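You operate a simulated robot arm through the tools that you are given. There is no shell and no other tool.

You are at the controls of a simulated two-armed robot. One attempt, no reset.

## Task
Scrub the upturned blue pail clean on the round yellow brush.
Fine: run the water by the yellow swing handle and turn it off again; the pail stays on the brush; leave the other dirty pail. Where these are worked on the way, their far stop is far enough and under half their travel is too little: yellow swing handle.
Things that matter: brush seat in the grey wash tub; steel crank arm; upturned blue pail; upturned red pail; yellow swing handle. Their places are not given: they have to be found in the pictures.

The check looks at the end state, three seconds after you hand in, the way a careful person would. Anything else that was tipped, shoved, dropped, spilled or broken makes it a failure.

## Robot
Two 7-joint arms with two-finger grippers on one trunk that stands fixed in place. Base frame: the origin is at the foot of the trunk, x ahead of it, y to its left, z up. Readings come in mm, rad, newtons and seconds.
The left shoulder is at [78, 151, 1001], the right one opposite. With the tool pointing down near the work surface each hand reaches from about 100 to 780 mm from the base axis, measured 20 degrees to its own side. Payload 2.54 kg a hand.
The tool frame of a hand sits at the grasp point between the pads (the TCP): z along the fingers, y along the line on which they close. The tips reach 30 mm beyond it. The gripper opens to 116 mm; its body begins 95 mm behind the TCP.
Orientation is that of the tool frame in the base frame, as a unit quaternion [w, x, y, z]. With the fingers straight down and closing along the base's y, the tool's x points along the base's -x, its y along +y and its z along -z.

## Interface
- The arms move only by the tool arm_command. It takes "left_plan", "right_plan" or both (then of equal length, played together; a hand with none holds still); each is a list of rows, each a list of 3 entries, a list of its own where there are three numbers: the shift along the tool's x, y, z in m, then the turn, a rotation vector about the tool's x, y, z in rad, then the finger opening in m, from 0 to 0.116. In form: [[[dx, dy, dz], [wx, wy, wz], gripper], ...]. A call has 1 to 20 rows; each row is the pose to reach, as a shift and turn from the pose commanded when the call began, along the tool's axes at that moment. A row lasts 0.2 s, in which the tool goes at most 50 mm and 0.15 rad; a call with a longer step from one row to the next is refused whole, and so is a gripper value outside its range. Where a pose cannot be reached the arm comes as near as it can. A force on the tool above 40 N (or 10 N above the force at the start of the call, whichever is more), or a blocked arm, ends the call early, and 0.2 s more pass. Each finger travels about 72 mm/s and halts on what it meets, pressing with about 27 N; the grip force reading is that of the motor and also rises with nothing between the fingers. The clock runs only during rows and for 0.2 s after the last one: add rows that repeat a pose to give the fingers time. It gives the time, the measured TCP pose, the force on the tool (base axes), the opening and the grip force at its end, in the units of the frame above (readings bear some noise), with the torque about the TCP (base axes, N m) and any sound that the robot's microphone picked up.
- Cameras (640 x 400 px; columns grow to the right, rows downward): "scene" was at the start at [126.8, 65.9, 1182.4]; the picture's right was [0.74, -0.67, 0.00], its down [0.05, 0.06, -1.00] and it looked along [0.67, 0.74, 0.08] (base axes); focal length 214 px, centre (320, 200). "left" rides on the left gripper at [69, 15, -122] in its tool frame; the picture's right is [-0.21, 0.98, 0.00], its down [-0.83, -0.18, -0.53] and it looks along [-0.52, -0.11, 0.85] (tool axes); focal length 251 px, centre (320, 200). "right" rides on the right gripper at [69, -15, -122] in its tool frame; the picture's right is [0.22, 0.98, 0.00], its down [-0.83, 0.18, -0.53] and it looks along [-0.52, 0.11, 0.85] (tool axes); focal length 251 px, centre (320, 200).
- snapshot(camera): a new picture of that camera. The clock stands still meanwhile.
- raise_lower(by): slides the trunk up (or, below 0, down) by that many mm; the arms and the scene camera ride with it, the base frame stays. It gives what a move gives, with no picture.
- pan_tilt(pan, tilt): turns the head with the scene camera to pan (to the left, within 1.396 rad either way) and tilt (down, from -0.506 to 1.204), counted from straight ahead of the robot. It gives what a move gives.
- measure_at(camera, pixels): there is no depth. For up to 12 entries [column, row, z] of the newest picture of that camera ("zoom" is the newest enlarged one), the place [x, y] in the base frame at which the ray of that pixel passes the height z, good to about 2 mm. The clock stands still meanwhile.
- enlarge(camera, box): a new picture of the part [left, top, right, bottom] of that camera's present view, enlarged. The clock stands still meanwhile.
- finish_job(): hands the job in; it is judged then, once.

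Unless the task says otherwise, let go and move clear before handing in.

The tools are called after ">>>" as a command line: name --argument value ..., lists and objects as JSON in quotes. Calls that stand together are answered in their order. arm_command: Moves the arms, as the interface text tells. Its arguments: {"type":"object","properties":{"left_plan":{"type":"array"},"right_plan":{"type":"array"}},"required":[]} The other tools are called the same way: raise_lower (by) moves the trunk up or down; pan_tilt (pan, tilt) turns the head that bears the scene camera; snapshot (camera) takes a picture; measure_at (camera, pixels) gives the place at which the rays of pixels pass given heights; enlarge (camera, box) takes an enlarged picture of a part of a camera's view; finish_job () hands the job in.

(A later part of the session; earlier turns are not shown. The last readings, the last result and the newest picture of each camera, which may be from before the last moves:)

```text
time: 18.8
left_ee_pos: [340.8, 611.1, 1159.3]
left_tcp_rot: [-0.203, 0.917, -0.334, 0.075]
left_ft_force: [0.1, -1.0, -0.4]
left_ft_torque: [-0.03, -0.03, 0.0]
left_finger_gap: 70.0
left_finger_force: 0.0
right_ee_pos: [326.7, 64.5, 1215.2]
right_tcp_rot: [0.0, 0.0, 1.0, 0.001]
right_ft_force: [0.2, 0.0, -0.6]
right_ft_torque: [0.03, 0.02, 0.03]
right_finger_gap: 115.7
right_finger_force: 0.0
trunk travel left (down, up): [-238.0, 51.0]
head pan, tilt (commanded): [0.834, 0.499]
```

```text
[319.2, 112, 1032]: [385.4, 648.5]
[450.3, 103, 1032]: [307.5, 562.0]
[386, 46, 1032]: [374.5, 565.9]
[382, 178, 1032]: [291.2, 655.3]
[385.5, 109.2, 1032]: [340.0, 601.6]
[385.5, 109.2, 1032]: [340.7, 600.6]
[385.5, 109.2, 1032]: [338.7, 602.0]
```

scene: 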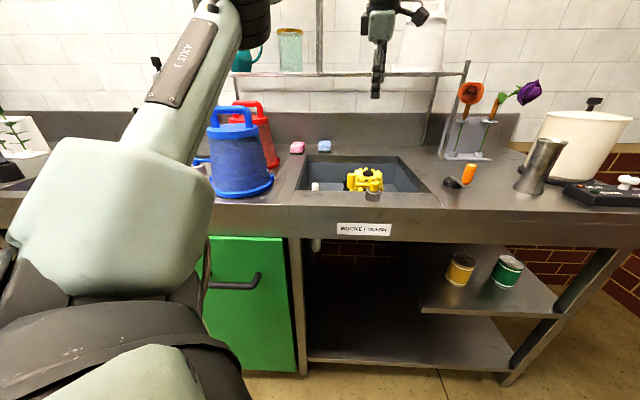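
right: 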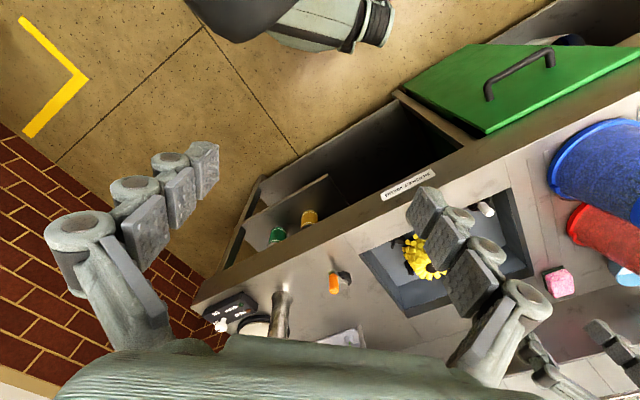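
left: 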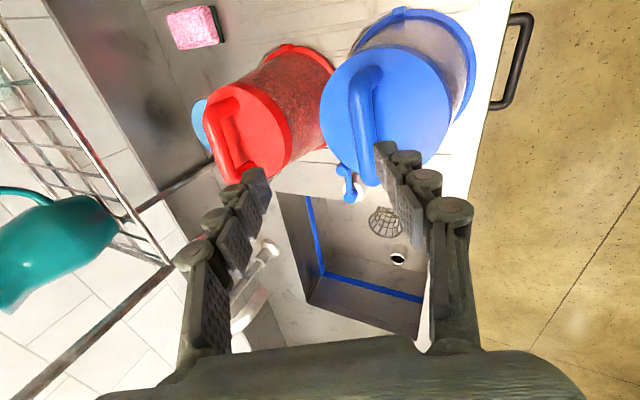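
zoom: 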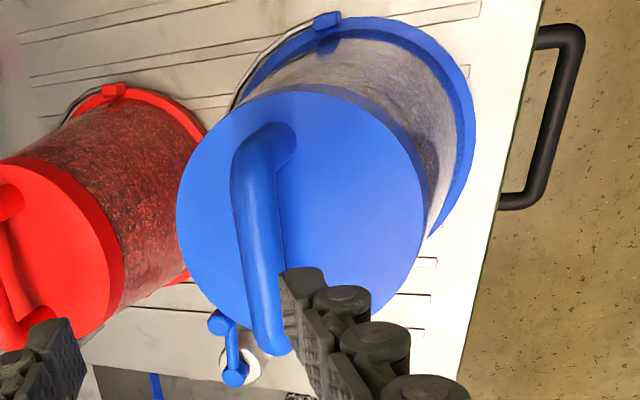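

The disc top is at z≈1032, leaving about 32 mm under the bar. I'll approach along the tilted finger axis with the opening reduced to 55 mm, stopping with the bar about 12 mm beyond the grasp point.

>>> arm_command --left_plan '[[[0, 0.02, -0.006], [0, 0, 0], 0.055], [[-0.001, 0.039, -0.011], [0, 0, 0], 0.055], [[-0.001, 0.039, 0.01], [0, 0, 0], 0.055], [[-0.001, 0.039, 0.03], [0, 0, 0], 0.055], [[-0.001, 0.039, 0.05], [0, 0, 0], 0.055], [[-0.001, 0.039, 0.064], [0, 0, 0], 0.055], [[-0.001, 0.039, 0.064], [0, 0, 0], 0.055]]'

>>> snapshot --camera "left"

>>> enlarge --camera "scene" --box '[180, 60, 290, 150]'

```text
time: 20.4
left_ee_pos: [334.2, 606.3, 1085.3]
left_tcp_rot: [-0.203, 0.917, -0.336, 0.074]
left_ft_force: [0.6, -0.2, 0.0]
left_ft_torque: [-0.01, 0.03, 0.01]
left_finger_gap: 55.0
left_finger_force: 0.0
right_ee_pos: [326.7, 65.0, 1216.0]
right_tcp_rot: [0.0, 0.0, 1.0, 0.0]
right_ft_force: [0.6, -0.5, -0.5]
right_ft_torque: [0.02, 0.0, 0.01]
right_finger_gap: 116.0
right_finger_force: 0.2
trunk travel left (down, up): [-238.0, 51.0]
head pan, tilt (commanded): [0.834, 0.499]
```

```text
taken
```

left: 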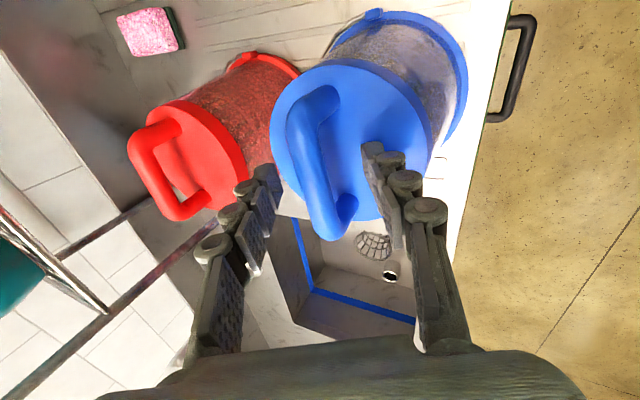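

```text
4.44 times, centred on (235, 105) of scene
```

zoom: 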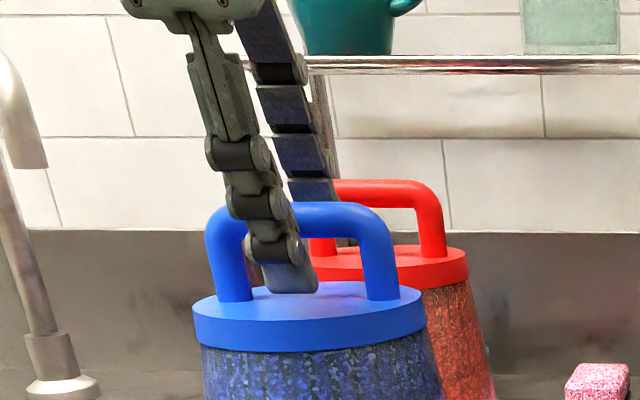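

The inner and outer fingers straddle the bar near its middle, with no contact force. I'll close the gripper.

>>> arm_command --left_plan '[[[0, 0, 0], [0, 0, 0], 0.03], [[0, 0, 0], [0, 0, 0], 0.01], [[0, 0, 0], [0, 0, 0], 0.0], [[0, 0, 0], [0, 0, 0], 0.0], [[0, 0, 0], [0, 0, 0], 0.0]]'

>>> snapshot --camera "left"

>>> enlarge --camera "scene" --box '[180, 60, 290, 210]'

```text
time: 21.6
left_ee_pos: [334.0, 606.7, 1085.8]
left_tcp_rot: [-0.204, 0.917, -0.334, 0.074]
left_ft_force: [0.9, 0.3, 3.3]
left_ft_torque: [-0.23, -0.31, 0.08]
left_finger_gap: 16.5
left_finger_force: 26.8
right_ee_pos: [327.0, 65.5, 1215.1]
right_tcp_rot: [0.0, -0.001, 1.0, 0.0]
right_ft_force: [0.0, 0.7, -0.1]
right_ft_torque: [-0.02, 0.0, -0.02]
right_finger_gap: 115.9
right_finger_force: 0.0
trunk travel left (down, up): [-238.0, 51.0]
head pan, tilt (commanded): [0.834, 0.499]
```

```text
taken
```

left: 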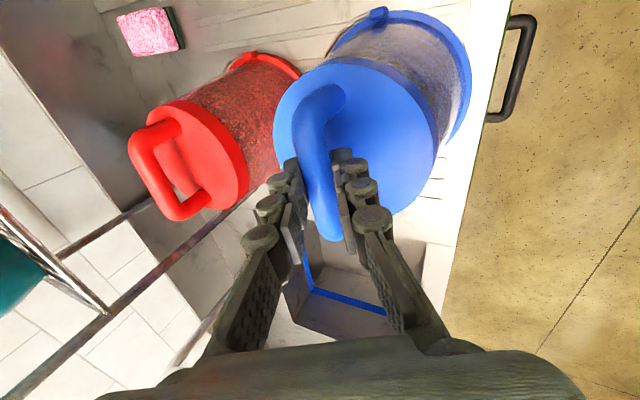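

```text
2.67 times, centred on (235, 135) of scene
```

zoom: 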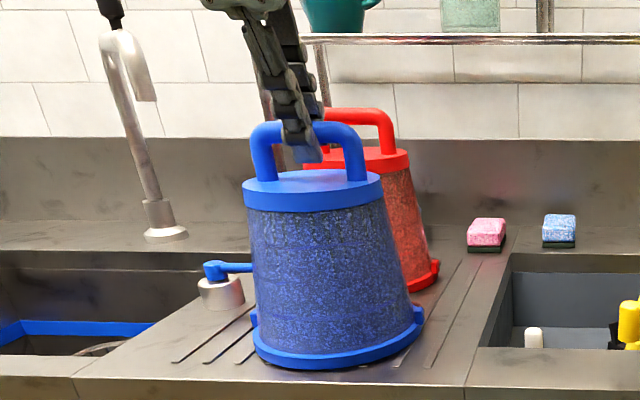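

The handle is gripped (gap 16.5 mm, 27 N). I'll lift straight up about 40 mm and check the weight and hang.

>>> arm_command --left_plan '[[[0, -0.0042, -0.0091], [0, 0, 0], 0.0], [[0, -0.0085, -0.0181], [0, 0, 0], 0.0], [[0, -0.0127, -0.0272], [0, 0, 0], 0.0], [[0, -0.0169, -0.0363], [0, 0, 0], 0.0], [[0, -0.0169, -0.0363], [0, 0, 0], 0.0], [[0, -0.0169, -0.0363], [0, 0, 0], 0.0]]'

>>> snapshot --camera "left"

>>> enlarge --camera "scene" --box '[180, 60, 290, 210]'

```text
time: 23.0
left_ee_pos: [334.6, 605.8, 1124.5]
left_tcp_rot: [-0.203, 0.917, -0.334, 0.074]
left_ft_force: [0.7, 0.0, -0.2]
left_ft_torque: [-0.01, -0.01, 0.0]
left_finger_gap: 0.0
left_finger_force: 26.9
right_ee_pos: [326.7, 63.8, 1215.4]
right_tcp_rot: [0.001, 0.001, 1.0, 0.001]
right_ft_force: [-0.2, 0.2, 0.1]
right_ft_torque: [0.0, 0.03, -0.01]
right_finger_gap: 116.1
right_finger_force: 0.1
trunk travel left (down, up): [-238.0, 51.0]
head pan, tilt (commanded): [0.834, 0.499]
```

```text
taken
```

left: 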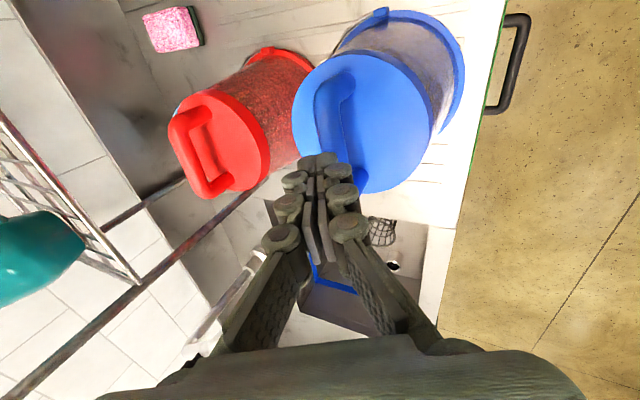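

```text
2.67 times, centred on (235, 135) of scene
```

zoom: 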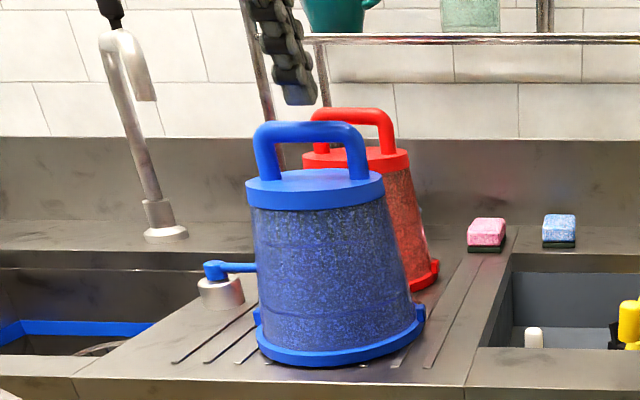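

The fingers closed to 0 on the lift and the scene view shows the pail still on the counter, so the bar slipped out because my grip was too shallow. I'll open, pull back, and re-measure the bar height more precisely.

>>> arm_command --left_plan '[[[0, 0, -0.01], [0, 0, 0], 0.03], [[0, 0.01, -0.03], [0, 0, 0], 0.07], [[0, 0.02, -0.05], [0, 0, 0], 0.08], [[0, 0.03, -0.06], [0, 0, 0], 0.08]]'

>>> enlarge --camera "scene" --box '[200, 95, 270, 145]'

>>> snapshot --camera "left"

```text
time: 24.0
left_ee_pos: [299.4, 565.5, 1168.8]
left_tcp_rot: [-0.204, 0.917, -0.335, 0.074]
left_ft_force: [-0.1, 0.3, 1.0]
left_ft_torque: [0.01, 0.01, 0.01]
left_finger_gap: 80.2
left_finger_force: 0.0
right_ee_pos: [326.7, 65.4, 1215.2]
right_tcp_rot: [0.0, 0.0, 1.0, 0.001]
right_ft_force: [0.3, -1.2, -0.4]
right_ft_torque: [0.03, -0.01, 0.0]
right_finger_gap: 115.9
right_finger_force: 0.1
trunk travel left (down, up): [-238.0, 51.0]
head pan, tilt (commanded): [0.834, 0.499]
```

```text
8.00 times, centred on (235, 120) of scene
```

zoom: 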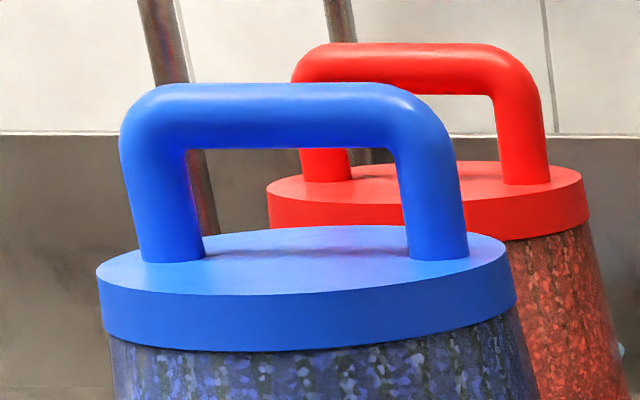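

```text
taken
```

left: 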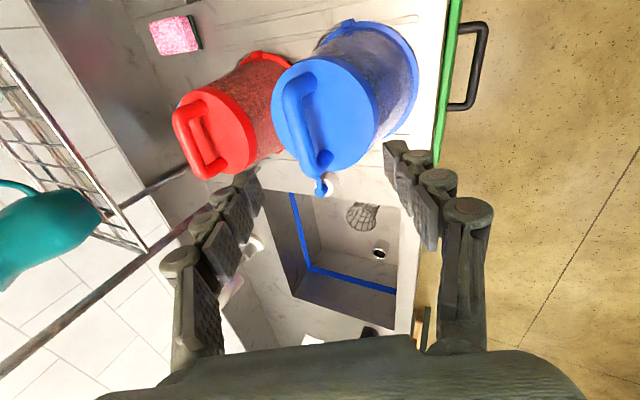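

>>> enlarge --camera "left" --box '[250, 20, 430, 200]'

>>> measure_at --camera "scene" --pixels '[[231.5, 109.5, 1085], [231.5, 109.5, 1080], [231.5, 109.5, 1075], [231.5, 109.5, 1070], [231.5, 109.5, 1065], [231.5, 109.5, 1060], [216.5, 126.9, 1040], [216.5, 126.9, 1030], [216.5, 126.9, 1020], [249.6, 126.5, 1040], [249.6, 126.5, 1030], [249.6, 126.5, 1020]]'

```text
2.22 times, centred on (340, 110) of left
```

zoom: 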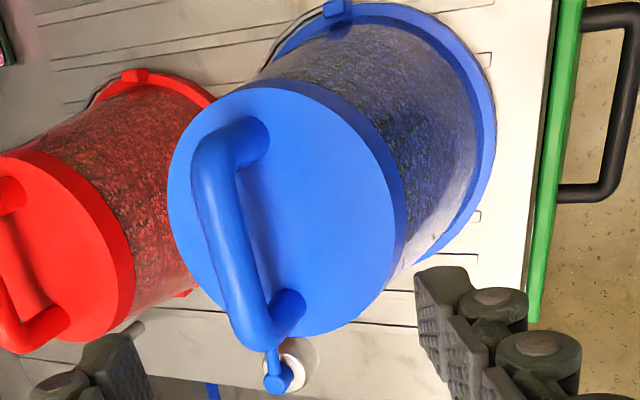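

```text
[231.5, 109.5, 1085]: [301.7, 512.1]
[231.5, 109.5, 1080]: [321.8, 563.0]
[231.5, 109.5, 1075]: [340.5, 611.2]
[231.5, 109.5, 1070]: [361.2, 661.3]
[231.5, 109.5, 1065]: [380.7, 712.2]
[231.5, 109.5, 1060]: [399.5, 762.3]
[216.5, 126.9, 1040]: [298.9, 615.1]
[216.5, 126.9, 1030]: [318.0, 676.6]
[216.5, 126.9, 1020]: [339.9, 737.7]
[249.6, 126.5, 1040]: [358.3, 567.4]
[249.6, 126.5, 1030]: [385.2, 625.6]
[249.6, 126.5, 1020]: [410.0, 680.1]
```

>>> measure_at --camera "left" --pixels '[[292.7, 85.2, 1075], [292.7, 85.2, 1075], [292.7, 85.2, 1075], [310.7, 166.3, 1075], [310.7, 166.3, 1075], [310.7, 166.3, 1075], [301.7, 125.8, 1075], [301.7, 125.8, 1075], [301.7, 125.8, 1075], [325.1, 114.5, 1036], [325.1, 114.5, 1036], [325.1, 114.5, 1036]]'

```text
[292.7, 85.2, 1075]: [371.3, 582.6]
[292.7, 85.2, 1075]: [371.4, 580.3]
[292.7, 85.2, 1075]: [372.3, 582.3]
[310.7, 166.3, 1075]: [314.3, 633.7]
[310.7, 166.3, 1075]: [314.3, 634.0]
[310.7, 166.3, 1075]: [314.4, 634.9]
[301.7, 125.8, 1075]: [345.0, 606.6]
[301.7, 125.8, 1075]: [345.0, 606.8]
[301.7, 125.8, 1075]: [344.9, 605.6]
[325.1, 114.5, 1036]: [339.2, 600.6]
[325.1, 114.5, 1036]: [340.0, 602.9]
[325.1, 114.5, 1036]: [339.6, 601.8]
```

The re-measured bar centre is about (342,608.5,1075) and the disc top about 1036.5. My pads only held the bar at their tapered tips, so I need to go about 8 mm deeper with a narrow opening. I'll line up at a pre-approach point and look.

>>> arm_command --left_plan '[[[0.002, -0.007, 0.018], [0, 0, 0], 0.06], [[0.005, -0.015, 0.0375], [0, 0, 0], 0.04], [[0.005, -0.015, 0.0375], [0, 0, 0], 0.036]]'

>>> enlarge --camera "left" --box '[220, 20, 440, 240]'

>>> enlarge --camera "scene" --box '[190, 50, 290, 150]'

```text
time: 24.8
left_ee_pos: [322.8, 585.9, 1138.5]
left_tcp_rot: [-0.203, 0.917, -0.334, 0.073]
left_ft_force: [-0.8, 0.0, -0.1]
left_ft_torque: [-0.01, 0.02, -0.01]
left_finger_gap: 36.1
left_finger_force: 0.0
right_ee_pos: [327.7, 65.9, 1215.2]
right_tcp_rot: [0.001, 0.0, 1.0, 0.001]
right_ft_force: [-0.1, 0.0, -0.3]
right_ft_torque: [0.01, -0.02, -0.03]
right_finger_gap: 115.8
right_finger_force: 0.1
trunk travel left (down, up): [-238.0, 51.0]
head pan, tilt (commanded): [0.834, 0.499]
```

```text
1.82 times, centred on (330, 130) of left
```

zoom: 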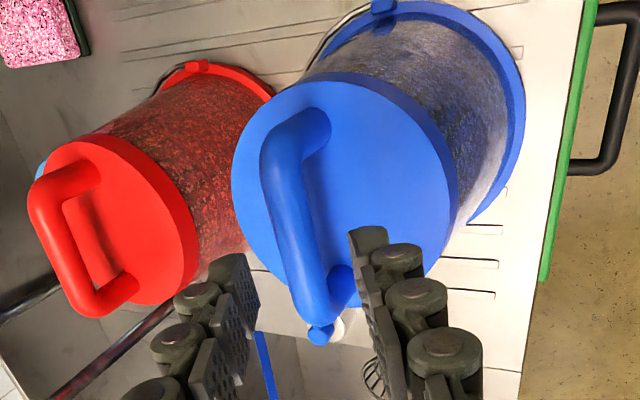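

```text
4.00 times, centred on (240, 100) of scene
```

zoom: 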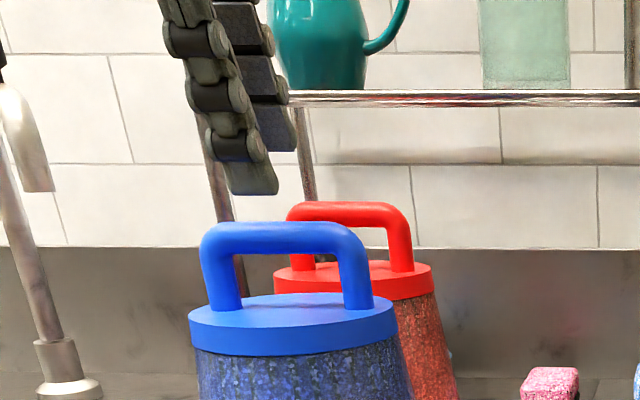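

Alignment looks good: the fingers will straddle the bar's middle. I'll descend 66 mm along the finger axis in small final steps.

>>> arm_command --left_plan '[[[0, 0, 0.02], [0, 0, 0], 0.036], [[0, 0, 0.04], [0, 0, 0], 0.036], [[0, 0, 0.05], [0, 0, 0], 0.034], [[0, 0, 0.056], [0, 0, 0], 0.034], [[0, 0, 0.06], [0, 0, 0], 0.034], [[0, 0, 0.064], [0, 0, 0], 0.034], [[0, 0, 0.066], [0, 0, 0], 0.034]]'

>>> enlarge --camera "scene" --box '[200, 80, 270, 140]'

>>> snapshot --camera "left"

```text
time: 26.4
left_ee_pos: [340.4, 606.8, 1079.5]
left_tcp_rot: [-0.203, 0.917, -0.335, 0.074]
left_ft_force: [0.3, -0.3, 0.3]
left_ft_torque: [0.02, 0.03, -0.02]
left_finger_gap: 34.2
left_finger_force: 0.1
right_ee_pos: [327.8, 64.5, 1215.3]
right_tcp_rot: [0.0, 0.0, 1.0, 0.0]
right_ft_force: [-1.3, 0.2, 0.3]
right_ft_torque: [-0.02, 0.0, 0.01]
right_finger_gap: 115.8
right_finger_force: 0.0
trunk travel left (down, up): [-238.0, 51.0]
head pan, tilt (commanded): [0.834, 0.499]
```

```text
6.67 times, centred on (235, 110) of scene
```

zoom: 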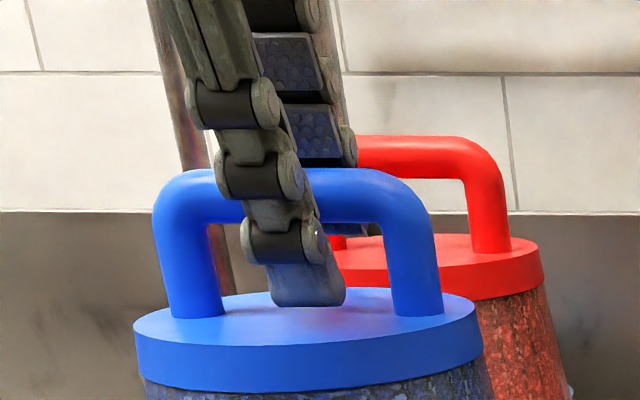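

```text
taken
```

left: 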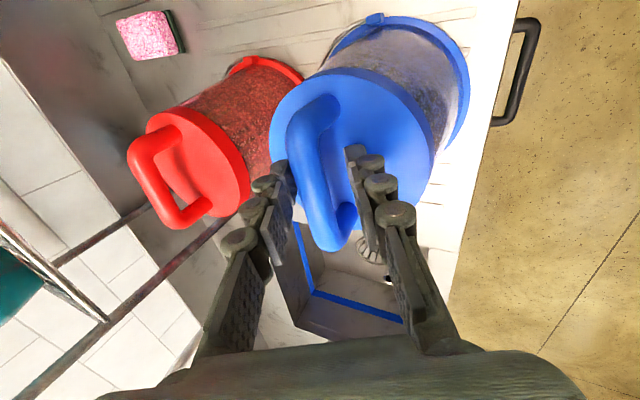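

No contact yet and the fingers bracket the bar. I'll go 3 mm deeper and then close.

>>> arm_command --left_plan '[[[0, 0, 0.0015], [0, 0, 0], 0.034], [[0, 0, 0.003], [0, 0, 0], 0.034], [[0, 0, 0.003], [0, 0, 0], 0.02], [[0, 0, 0.003], [0, 0, 0], 0.01], [[0, 0, 0.003], [0, 0, 0], 0.0], [[0, 0, 0.003], [0, 0, 0], 0.0]]'

>>> enlarge --camera "scene" --box '[200, 80, 270, 140]'

>>> snapshot --camera "left"

```text
time: 27.8
left_ee_pos: [340.7, 606.3, 1076.1]
left_tcp_rot: [-0.204, 0.917, -0.335, 0.074]
left_ft_force: [0.9, 1.0, 0.2]
left_ft_torque: [-0.04, -0.12, 0.05]
left_finger_gap: 15.6
left_finger_force: 27.0
right_ee_pos: [326.1, 64.0, 1215.4]
right_tcp_rot: [0.0, 0.0, 1.0, 0.001]
right_ft_force: [0.4, -0.3, -0.8]
right_ft_torque: [0.02, -0.01, -0.01]
right_finger_gap: 115.9
right_finger_force: 0.1
trunk travel left (down, up): [-238.0, 51.0]
head pan, tilt (commanded): [0.834, 0.499]
```

```text
6.67 times, centred on (235, 110) of scene
```

zoom: 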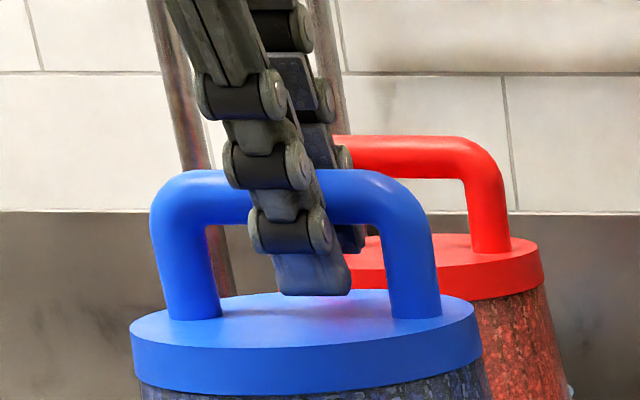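

```text
taken
```

left: 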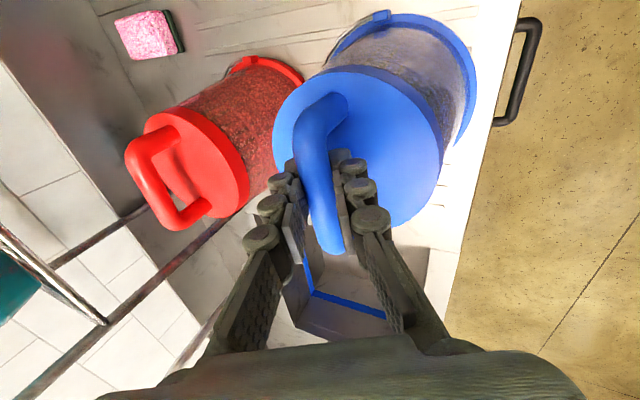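

The grip reads a 15.6 mm gap at 27 N, deeper than before. I'll lift just 6 mm slowly to see whether it carries the weight.

>>> arm_command --left_plan '[[[0, -0.0008, -0.0018], [0, 0, 0], 0.0], [[0, -0.0017, -0.0036], [0, 0, 0], 0.0], [[0, -0.0025, -0.0054], [0, 0, 0], 0.0], [[0, -0.0025, -0.0054], [0, 0, 0], 0.0]]'

>>> enlarge --camera "scene" --box '[180, 60, 290, 210]'

```text
time: 28.8
left_ee_pos: [342.6, 608.4, 1080.5]
left_tcp_rot: [-0.204, 0.917, -0.335, 0.074]
left_ft_force: [0.1, -0.8, -2.7]
left_ft_torque: [-0.04, 0.0, -0.03]
left_finger_gap: 15.2
left_finger_force: 26.0
right_ee_pos: [326.7, 65.8, 1214.4]
right_tcp_rot: [-0.001, 0.001, 1.0, 0.0]
right_ft_force: [0.2, 0.2, 0.0]
right_ft_torque: [0.02, 0.02, -0.01]
right_finger_gap: 115.7
right_finger_force: 0.1
trunk travel left (down, up): [-238.0, 51.0]
head pan, tilt (commanded): [0.834, 0.499]
```

```text
2.67 times, centred on (235, 135) of scene
```

zoom: 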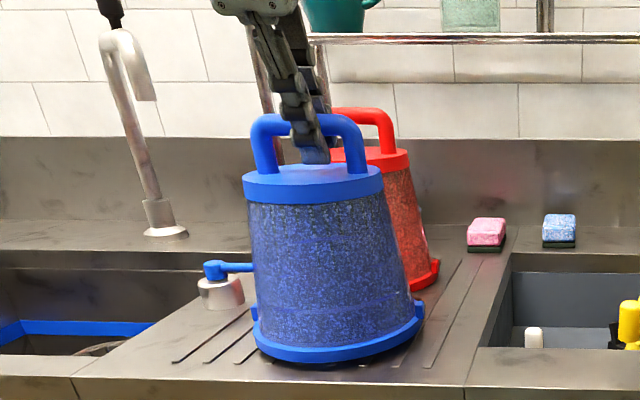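

The pail has begun to lift: the bar rose about 8 px and the force shows −2.7 N. I'll lift a further 14 mm slowly and check again.

>>> arm_command --left_plan '[[[0, -0.0017, -0.0036], [0, 0, 0], 0.0], [[0, -0.0034, -0.0073], [0, 0, 0], 0.0], [[0, -0.0059, -0.0127], [0, 0, 0], 0.0], [[0, -0.0059, -0.0127], [0, 0, 0], 0.0]]'

>>> enlarge --camera "scene" --box '[180, 60, 290, 210]'

>>> snapshot --camera "left"

```text
time: 29.8
left_ee_pos: [342.1, 608.0, 1095.5]
left_tcp_rot: [-0.204, 0.917, -0.335, 0.075]
left_ft_force: [-0.6, 0.8, -2.5]
left_ft_torque: [0.01, -0.02, -0.02]
left_finger_gap: 15.2
left_finger_force: 27.0
right_ee_pos: [326.8, 65.1, 1214.4]
right_tcp_rot: [0.0, 0.0, 1.0, 0.001]
right_ft_force: [-0.1, 0.1, 0.7]
right_ft_torque: [0.0, -0.02, 0.04]
right_finger_gap: 115.9
right_finger_force: 0.0
trunk travel left (down, up): [-238.0, 51.0]
head pan, tilt (commanded): [0.834, 0.499]
```

```text
2.67 times, centred on (235, 135) of scene
```

zoom: 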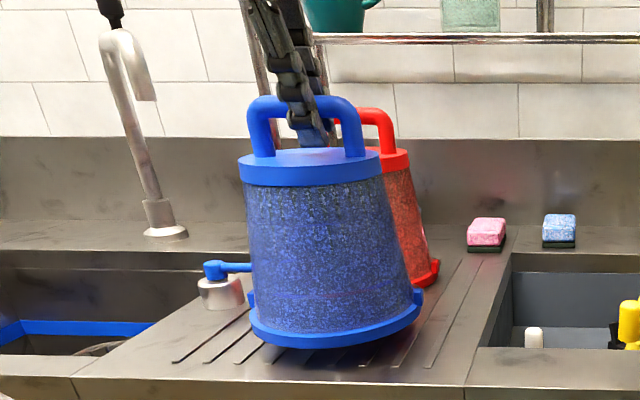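

```text
taken
```

left: 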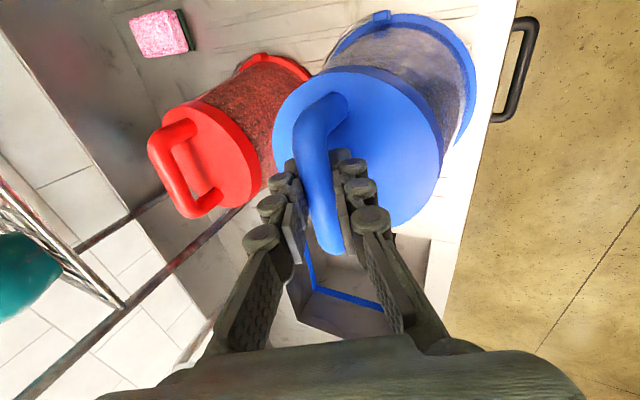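

The pail is held firmly (about 2.6 N, gap steady at 15.2 mm). I'll raise it to TCP z 1130, then slide away from the red pail parallel to the counter front to about (470,490).

>>> arm_command --left_plan '[[[0, -0.005, -0.0104], [0, 0, 0], 0.0], [[0, -0.01, -0.021], [0, 0, 0], 0.0], [[0, -0.0146, -0.0313], [0, 0, 0], 0.0], [[0.015, -0.014, -0.0316], [0, 0, 0], 0.0], [[0.04, -0.013, -0.032], [0, 0, 0], 0.0], [[0.067, -0.0118, -0.0326], [0, 0, 0], 0.0], [[0.094, -0.0107, -0.0331], [0, 0, 0], 0.0], [[0.12, -0.0096, -0.0336], [0, 0, 0], 0.0], [[0.145, -0.0085, -0.0341], [0, 0, 0], 0.0], [[0.165, -0.0077, -0.0345], [0, 0, 0], 0.0], [[0.174, -0.0073, -0.0347], [0, 0, 0], 0.0], [[0.174, -0.0073, -0.0347], [0, 0, 0], 0.0]]'

>>> snapshot --camera "scene"

>>> snapshot --camera "left"

```text
time: 32.4
left_ee_pos: [469.8, 488.9, 1130.5]
left_tcp_rot: [-0.204, 0.917, -0.334, 0.074]
left_ft_force: [0.6, 0.3, -3.0]
left_ft_torque: [-0.01, 0.0, 0.06]
left_finger_gap: 15.2
left_finger_force: 27.1
right_ee_pos: [327.4, 65.4, 1214.7]
right_tcp_rot: [0.0, 0.0, 1.0, 0.001]
right_ft_force: [-0.7, 0.1, -0.8]
right_ft_torque: [-0.01, 0.0, -0.01]
right_finger_gap: 116.0
right_finger_force: 0.0
trunk travel left (down, up): [-238.0, 51.0]
head pan, tilt (commanded): [0.834, 0.499]
```

```text
taken
```

scene: 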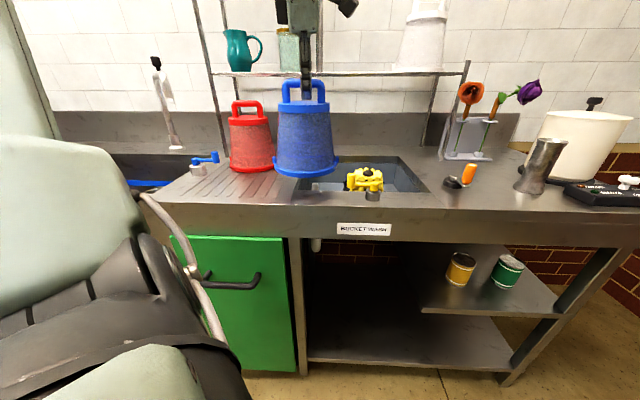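

```text
taken
```

left: 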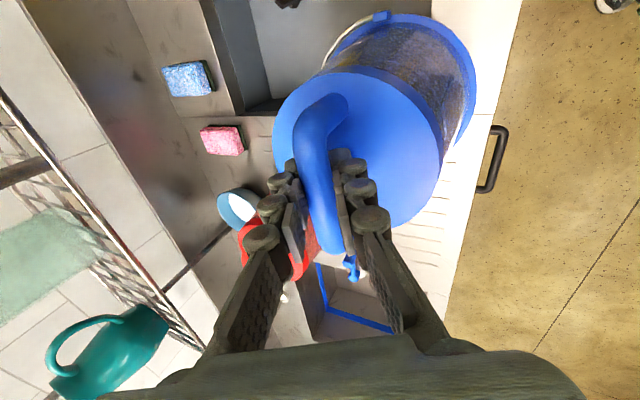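

The pail is being carried upright and the red pail and blue tap lever are untouched. I'll enlarge to check how it hangs before going on.

>>> enlarge --camera "scene" --box '[260, 70, 350, 190]'

>>> enlarge --camera "left" --box '[250, 0, 500, 260]'

```text
3.33 times, centred on (305, 130) of scene
```

zoom: 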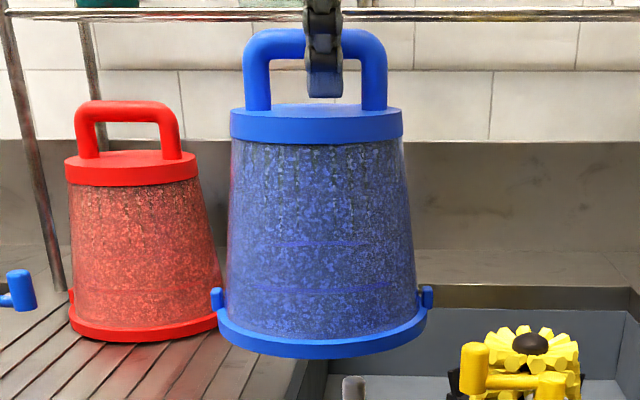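

```text
1.54 times, centred on (375, 130) of left
```

zoom: 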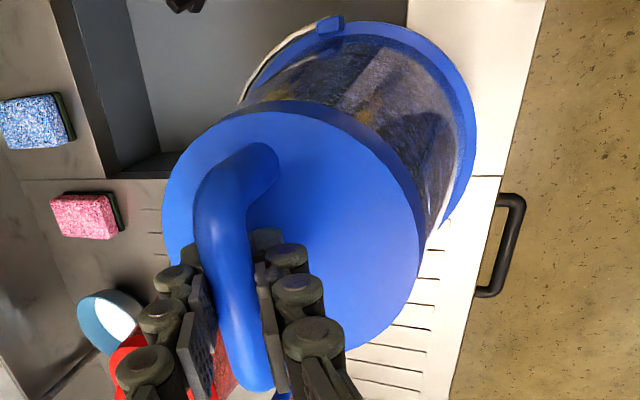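

>>> measure_at --camera "scene" --pixels '[[274.6, 166, 948], [274.6, 166, 948], [274.6, 166, 948], [337.1, 166, 948], [337.1, 166, 948], [337.1, 166, 948], [278.1, 106, 1088], [278.1, 106, 1088], [278.1, 106, 1088], [329.9, 106, 1088], [329.9, 106, 1088], [329.9, 106, 1088]]'

>>> measure_at --camera "scene" --pixels '[[282.0, 83, 1129], [282.0, 83, 1129], [325.4, 83, 1129], [325.4, 83, 1129], [306.2, 88, 1129], [306.2, 88, 1129]]'

```text
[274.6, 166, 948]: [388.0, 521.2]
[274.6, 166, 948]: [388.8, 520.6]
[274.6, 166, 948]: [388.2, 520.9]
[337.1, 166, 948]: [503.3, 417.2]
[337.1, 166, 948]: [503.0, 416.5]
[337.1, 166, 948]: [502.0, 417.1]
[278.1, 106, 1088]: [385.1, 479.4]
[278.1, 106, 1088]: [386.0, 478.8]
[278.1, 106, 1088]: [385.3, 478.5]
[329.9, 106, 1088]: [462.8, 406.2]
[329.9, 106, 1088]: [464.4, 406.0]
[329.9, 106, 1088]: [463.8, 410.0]
```

```text
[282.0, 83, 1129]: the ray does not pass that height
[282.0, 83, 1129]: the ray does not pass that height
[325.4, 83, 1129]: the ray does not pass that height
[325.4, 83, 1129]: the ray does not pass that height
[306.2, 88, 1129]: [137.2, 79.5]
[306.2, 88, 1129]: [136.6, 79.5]
```

>>> measure_at --camera "left" --pixels '[[381.5, 16.4, 955], [381.5, 16.4, 955], [381.5, 16.4, 955], [474.5, 85, 945], [474.5, 85, 945], [474.5, 85, 945], [273, 136, 1088], [273, 136, 1088], [445.5, 163, 1088], [445.5, 163, 1088], [375, 66, 1088], [375, 66, 1088]]'

```text
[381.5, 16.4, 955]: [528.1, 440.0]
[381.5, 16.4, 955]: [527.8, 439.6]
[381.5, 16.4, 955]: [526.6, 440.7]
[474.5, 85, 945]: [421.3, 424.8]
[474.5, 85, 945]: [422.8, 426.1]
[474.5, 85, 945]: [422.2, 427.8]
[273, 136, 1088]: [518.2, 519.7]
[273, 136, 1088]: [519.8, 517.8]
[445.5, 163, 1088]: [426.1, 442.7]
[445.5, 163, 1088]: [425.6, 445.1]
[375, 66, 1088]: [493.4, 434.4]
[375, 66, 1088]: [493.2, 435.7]
```

Combining views, the pail's axis sits about 6 mm toward the bar's left end from the grasp point, with rim radius about 82 mm. I'll carry it over the brush with the axis at (692,450), turning to yaw 120° on the way.

>>> arm_command --left_plan '[[[0.015, -0.0075, 0.0035], [0, 0.011, 0.0235], 0.0], [[0.039, -0.0196, 0.0092], [0, 0.029, 0.061], 0.0], [[0.064, -0.0322, 0.015], [0, 0.047, 0.1], 0.0], [[0.089, -0.0448, 0.0209], [0, 0.065, 0.14], 0.0], [[0.114, -0.0574, 0.0268], [0, 0.083, 0.179], 0.0], [[0.139, -0.07, 0.0326], [0, 0.102, 0.218], 0.0], [[0.163, -0.082, 0.0383], [0, 0.119, 0.256], 0.0], [[0.184, -0.0926, 0.0432], [0, 0.135, 0.289], 0.0], [[0.196, -0.0986, 0.046], [0, 0.1435, 0.3077], 0.0], [[0.2015, -0.1014, 0.0473], [0, 0.1475, 0.3163], 0.0], [[0.2015, -0.1014, 0.0473], [0, 0.1475, 0.3163], 0.0]]'

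>>> snapshot --camera "scene"

>>> snapshot --camera "left"

>>> enlarge --camera "scene" --box '[310, 60, 430, 220]'

```text
time: 34.8
left_ee_pos: [695.4, 444.3, 1130.8]
left_tcp_rot: [-0.187, 0.845, -0.489, 0.109]
left_ft_force: [0.5, 0.0, -2.3]
left_ft_torque: [0.0, 0.0, 0.01]
left_finger_gap: 15.4
left_finger_force: 26.7
right_ee_pos: [327.7, 65.1, 1215.7]
right_tcp_rot: [0.0, 0.0, 1.0, 0.001]
right_ft_force: [0.0, 0.4, -0.6]
right_ft_torque: [-0.01, 0.0, 0.02]
right_finger_gap: 116.0
right_finger_force: 0.0
trunk travel left (down, up): [-238.0, 51.0]
head pan, tilt (commanded): [0.834, 0.499]
```

```text
taken
```

scene: 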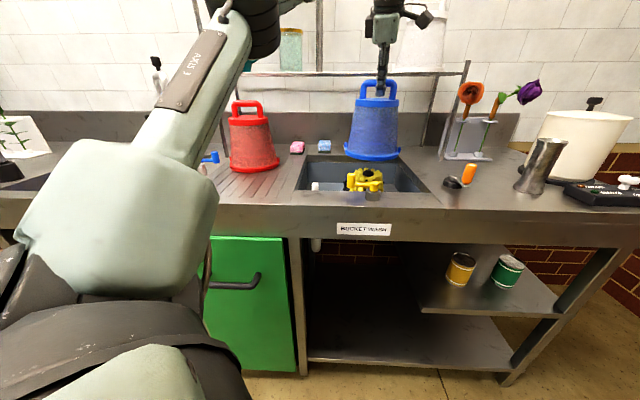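

```text
taken
```

left: 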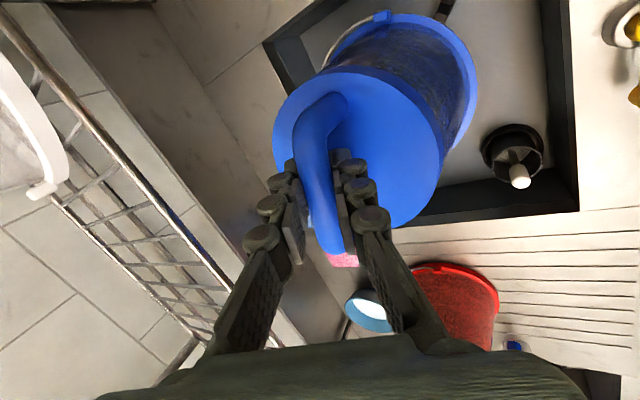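

```text
2.50 times, centred on (370, 140) of scene
```

zoom: 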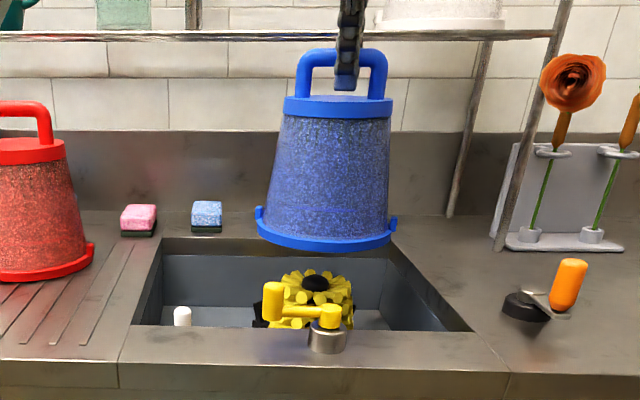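

>>> measure_at --camera "scene" --pixels '[[344.8, 151.2, 946], [344.8, 151.2, 946], [400, 151.2, 946], [400, 151.2, 946], [368.4, 173.2, 870], [368.4, 173.2, 870], [368.4, 173.2, 870], [355.6, 100.8, 1086], [398.8, 100.8, 1086], [355.6, 100.8, 1086], [398.8, 100.8, 1086]]'

>>> enlarge --camera "scene" --box '[335, 90, 415, 200]'

>>> enlarge --camera "left" --box '[260, 0, 500, 260]'

```text
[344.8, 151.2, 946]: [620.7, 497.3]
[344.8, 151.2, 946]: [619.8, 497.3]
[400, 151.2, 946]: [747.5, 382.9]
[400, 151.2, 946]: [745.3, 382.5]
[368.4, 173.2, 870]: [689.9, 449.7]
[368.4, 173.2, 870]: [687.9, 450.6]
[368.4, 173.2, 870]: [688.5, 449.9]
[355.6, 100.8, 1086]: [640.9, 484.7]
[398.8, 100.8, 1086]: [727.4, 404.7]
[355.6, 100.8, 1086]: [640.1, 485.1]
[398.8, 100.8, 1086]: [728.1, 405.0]
```

```text
3.64 times, centred on (375, 145) of scene
```

zoom: 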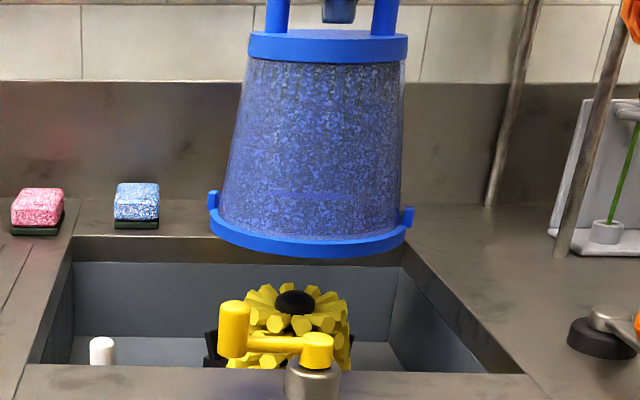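

```text
1.54 times, centred on (380, 130) of left
```

zoom: 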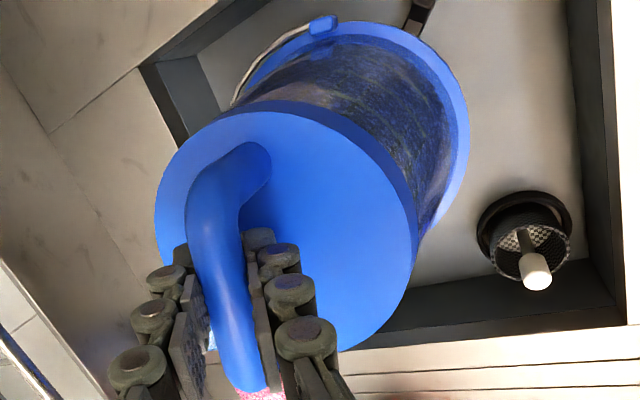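

>>> measure_at --camera "left" --pixels '[[381.3, 14.4, 957], [381.3, 14.4, 957], [381.3, 14.4, 957], [476.1, 78, 945], [476.1, 78, 945], [476.1, 78, 945], [272.9, 132, 1090], [272.9, 132, 1090], [443, 164, 1090], [443, 164, 1090], [370, 65, 1090], [370, 65, 1090]]'

```text
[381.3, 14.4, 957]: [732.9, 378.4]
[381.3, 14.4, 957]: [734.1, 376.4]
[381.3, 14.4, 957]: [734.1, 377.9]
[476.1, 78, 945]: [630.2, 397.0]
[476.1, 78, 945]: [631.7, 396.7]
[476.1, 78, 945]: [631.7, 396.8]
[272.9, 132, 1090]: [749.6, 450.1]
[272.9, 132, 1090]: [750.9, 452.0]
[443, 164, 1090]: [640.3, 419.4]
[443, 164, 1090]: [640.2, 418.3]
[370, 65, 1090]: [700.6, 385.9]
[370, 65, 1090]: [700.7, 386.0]
```

Both cameras put the pail axis at about (692,450), right over the brush. I'll lower straight down 90 mm first and check the force.

>>> arm_command --left_plan '[[[0, 0.0042, 0.0091], [0, 0, 0], 0.0], [[0, 0.0085, 0.0181], [0, 0, 0], 0.0], [[0, 0.0127, 0.0272], [0, 0, 0], 0.0], [[0, 0.0169, 0.0363], [0, 0, 0], 0.0], [[0, 0.0211, 0.0453], [0, 0, 0], 0.0], [[0, 0.0254, 0.0544], [0, 0, 0], 0.0], [[0, 0.0296, 0.0634], [0, 0, 0], 0.0], [[0, 0.0338, 0.0725], [0, 0, 0], 0.0], [[0, 0.038, 0.0816], [0, 0, 0], 0.0]]'

>>> enlarge --camera "scene" --box '[310, 80, 430, 220]'

>>> snapshot --camera "left"

```text
time: 36.8
left_ee_pos: [695.5, 445.3, 1039.6]
left_tcp_rot: [-0.188, 0.845, -0.489, 0.109]
left_ft_force: [-0.8, 0.0, -2.4]
left_ft_torque: [0.0, 0.02, -0.04]
left_finger_gap: 15.4
left_finger_force: 26.9
right_ee_pos: [327.0, 65.0, 1215.1]
right_tcp_rot: [0.0, 0.0, 1.0, 0.001]
right_ft_force: [-0.2, -0.9, -0.7]
right_ft_torque: [0.0, -0.01, 0.02]
right_finger_gap: 115.8
right_finger_force: 0.0
trunk travel left (down, up): [-238.0, 51.0]
head pan, tilt (commanded): [0.834, 0.499]
```

```text
2.86 times, centred on (370, 150) of scene
```

zoom: 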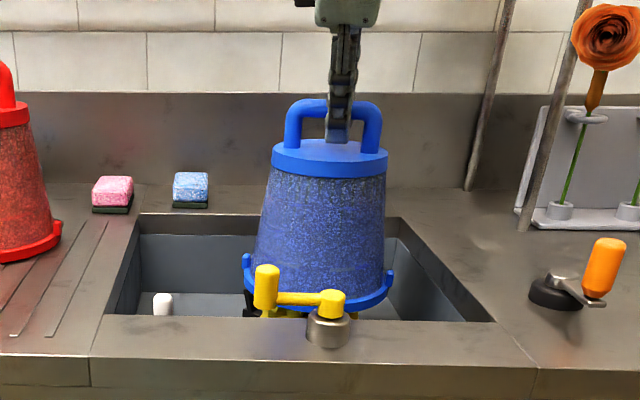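

```text
taken
```

left: 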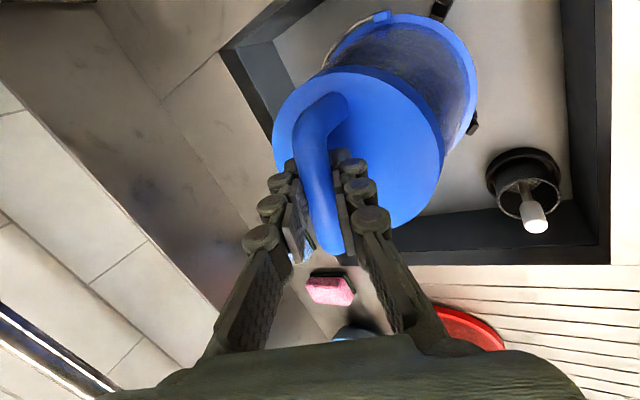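

No contact so far, and the pail is going down over the brush. I'll lower on in small steps, watching for the seat.

>>> arm_command --left_plan '[[[0, 0.0042, 0.0091], [0, 0, 0], 0.0], [[0, 0.0085, 0.0181], [0, 0, 0], 0.0], [[0, 0.0127, 0.0272], [0, 0, 0], 0.0], [[0, 0.0161, 0.0344], [0, 0, 0], 0.0], [[0, 0.0186, 0.0399], [0, 0, 0], 0.0], [[0, 0.0203, 0.0435], [0, 0, 0], 0.0], [[0, 0.0211, 0.0453], [0, 0, 0], 0.0]]'

>>> enlarge --camera "scene" --box '[310, 80, 430, 220]'

>>> snapshot --camera "left"

```text
time: 38.4
left_ee_pos: [695.3, 444.3, 991.1]
left_tcp_rot: [-0.187, 0.845, -0.489, 0.109]
left_ft_force: [0.6, 1.0, -1.8]
left_ft_torque: [-0.01, -0.05, 0.01]
left_finger_gap: 15.5
left_finger_force: 26.7
right_ee_pos: [326.2, 65.7, 1213.7]
right_tcp_rot: [0.0, -0.001, 1.0, 0.002]
right_ft_force: [-0.4, 0.7, 0.3]
right_ft_torque: [-0.04, -0.01, 0.03]
right_finger_gap: 116.2
right_finger_force: 0.1
trunk travel left (down, up): [-238.0, 51.0]
head pan, tilt (commanded): [0.834, 0.499]
```

```text
2.86 times, centred on (370, 150) of scene
```

zoom: 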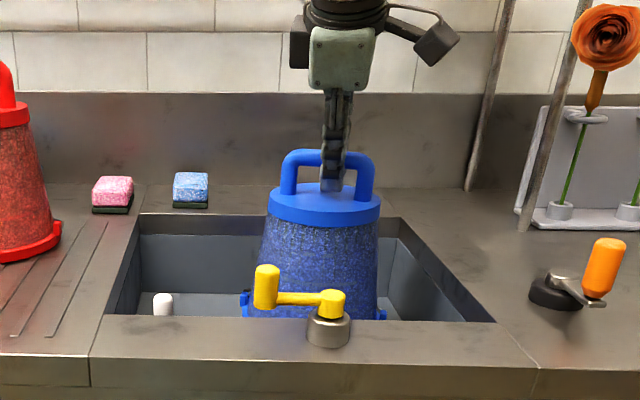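

```text
taken
```

left: 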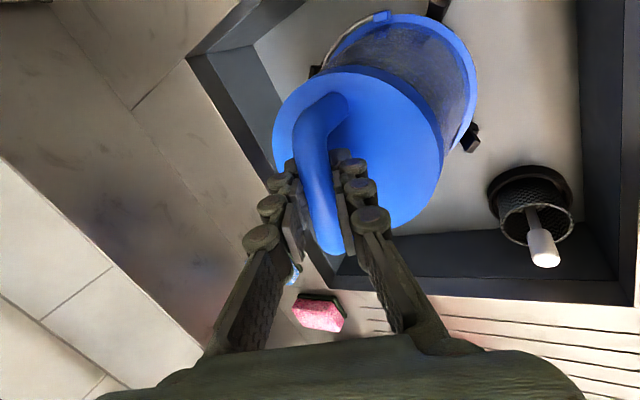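

>>> enlarge --camera "left" --box '[300, 0, 500, 180]'

```text
2.22 times, centred on (400, 90) of left
```

zoom: 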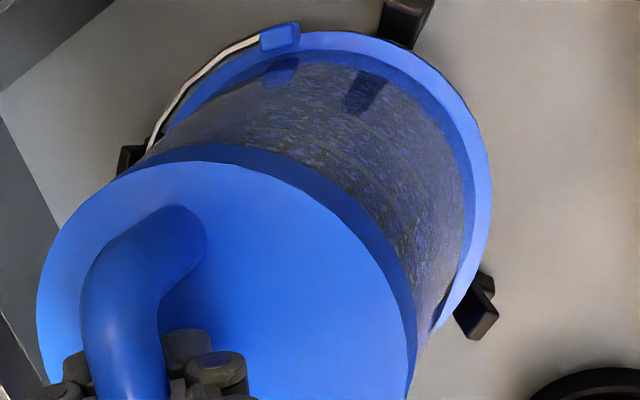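

The posts lie just outside the rim all round. I'll keep lowering 2–3 mm per row until the weight comes off.

>>> arm_command --left_plan '[[[0, 0.0013, 0.0027], [0, 0, 0], 0.0], [[0, 0.0025, 0.0054], [0, 0, 0], 0.0], [[0, 0.0034, 0.0072], [0, 0, 0], 0.0], [[0, 0.0042, 0.0091], [0, 0, 0], 0.0]]'

```text
time: 39.4
left_ee_pos: [695.8, 444.7, 980.3]
left_tcp_rot: [-0.188, 0.845, -0.488, 0.109]
left_ft_force: [0.4, 0.4, -2.5]
left_ft_torque: [-0.03, 0.0, -0.01]
left_finger_gap: 15.6
left_finger_force: 26.6
right_ee_pos: [326.4, 64.4, 1214.8]
right_tcp_rot: [0.0, 0.001, 1.0, 0.001]
right_ft_force: [0.2, -0.2, 1.0]
right_ft_torque: [0.0, -0.01, -0.01]
right_finger_gap: 115.9
right_finger_force: 0.0
trunk travel left (down, up): [-238.0, 51.0]
head pan, tilt (commanded): [0.834, 0.499]
```

The pail still hangs at full weight at z 980. I'll go on down in 2 mm steps.

>>> arm_command --left_plan '[[[0, 0.0008, 0.0018], [0, 0, 0], 0.0], [[0, 0.0017, 0.0036], [0, 0, 0], 0.0], [[0, 0.0025, 0.0054], [0, 0, 0], 0.0], [[0, 0.0034, 0.0072], [0, 0, 0], 0.0]]'

>>> enlarge --camera "left" --box '[300, 0, 500, 180]'

```text
time: 40.4
left_ee_pos: [694.9, 445.4, 977.2]
left_tcp_rot: [-0.19, 0.844, -0.489, 0.11]
left_ft_force: [1.0, 3.2, 9.1]
left_ft_torque: [-0.14, -0.09, 0.02]
left_finger_gap: 15.4
left_finger_force: 27.1
right_ee_pos: [327.6, 63.9, 1215.5]
right_tcp_rot: [0.001, 0.0, 1.0, 0.001]
right_ft_force: [0.6, 0.4, -0.2]
right_ft_torque: [0.03, 0.04, -0.02]
right_finger_gap: 115.8
right_finger_force: 0.1
trunk travel left (down, up): [-238.0, 51.0]
head pan, tilt (commanded): [0.834, 0.499]
```

```text
2.22 times, centred on (400, 90) of left
```

zoom: 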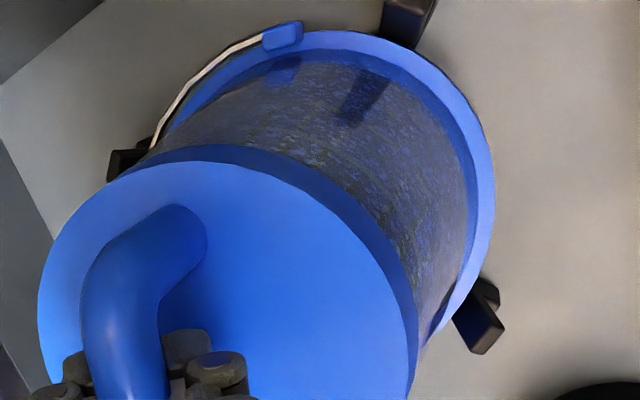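

Contact: 9 N upward with the rim at about z 786, level with the seat legs, and the posts are outside the rim. I'll ease off 4 mm and open the fingers to 34 mm.

>>> arm_command --left_plan '[[[0, -0.0013, -0.0027], [0, 0, 0], 0.0], [[0, -0.0017, -0.0036], [0, 0, 0], 0.0], [[0, -0.0017, -0.0036], [0, 0, 0], 0.02], [[0, -0.0017, -0.0036], [0, 0, 0], 0.034], [[0, -0.0017, -0.0036], [0, 0, 0], 0.034]]'

>>> snapshot --camera "left"

>>> enlarge --camera "scene" --box '[310, 80, 430, 220]'

```text
time: 41.6
left_ee_pos: [695.7, 445.7, 978.0]
left_tcp_rot: [-0.188, 0.845, -0.489, 0.109]
left_ft_force: [0.3, 0.1, 0.1]
left_ft_torque: [-0.03, 0.01, -0.01]
left_finger_gap: 34.0
left_finger_force: 0.1
right_ee_pos: [327.3, 64.4, 1214.9]
right_tcp_rot: [-0.001, 0.001, 1.0, 0.0]
right_ft_force: [-0.6, 0.0, -0.1]
right_ft_torque: [-0.01, 0.02, -0.02]
right_finger_gap: 116.1
right_finger_force: 0.0
trunk travel left (down, up): [-238.0, 51.0]
head pan, tilt (commanded): [0.834, 0.499]
```

```text
taken
```

left: 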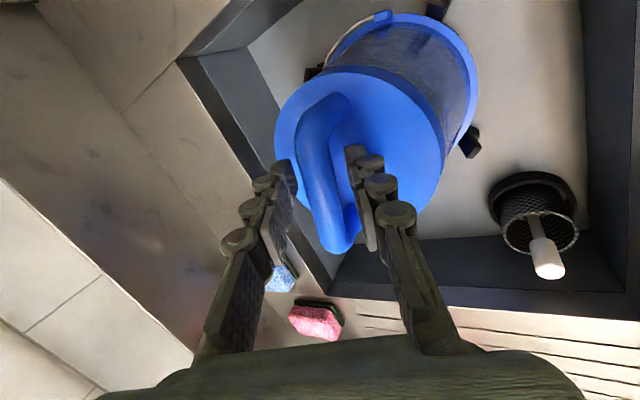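

```text
2.86 times, centred on (370, 150) of scene
```

zoom: 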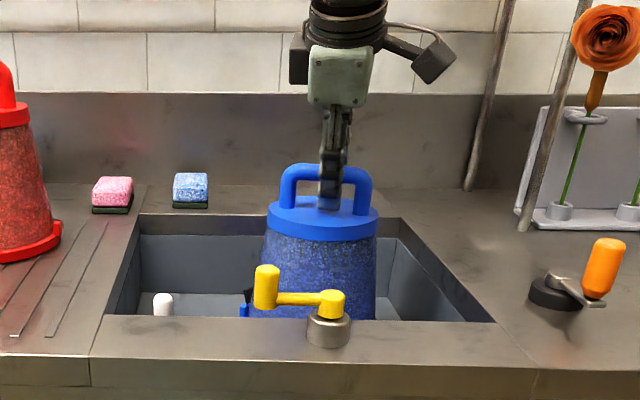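

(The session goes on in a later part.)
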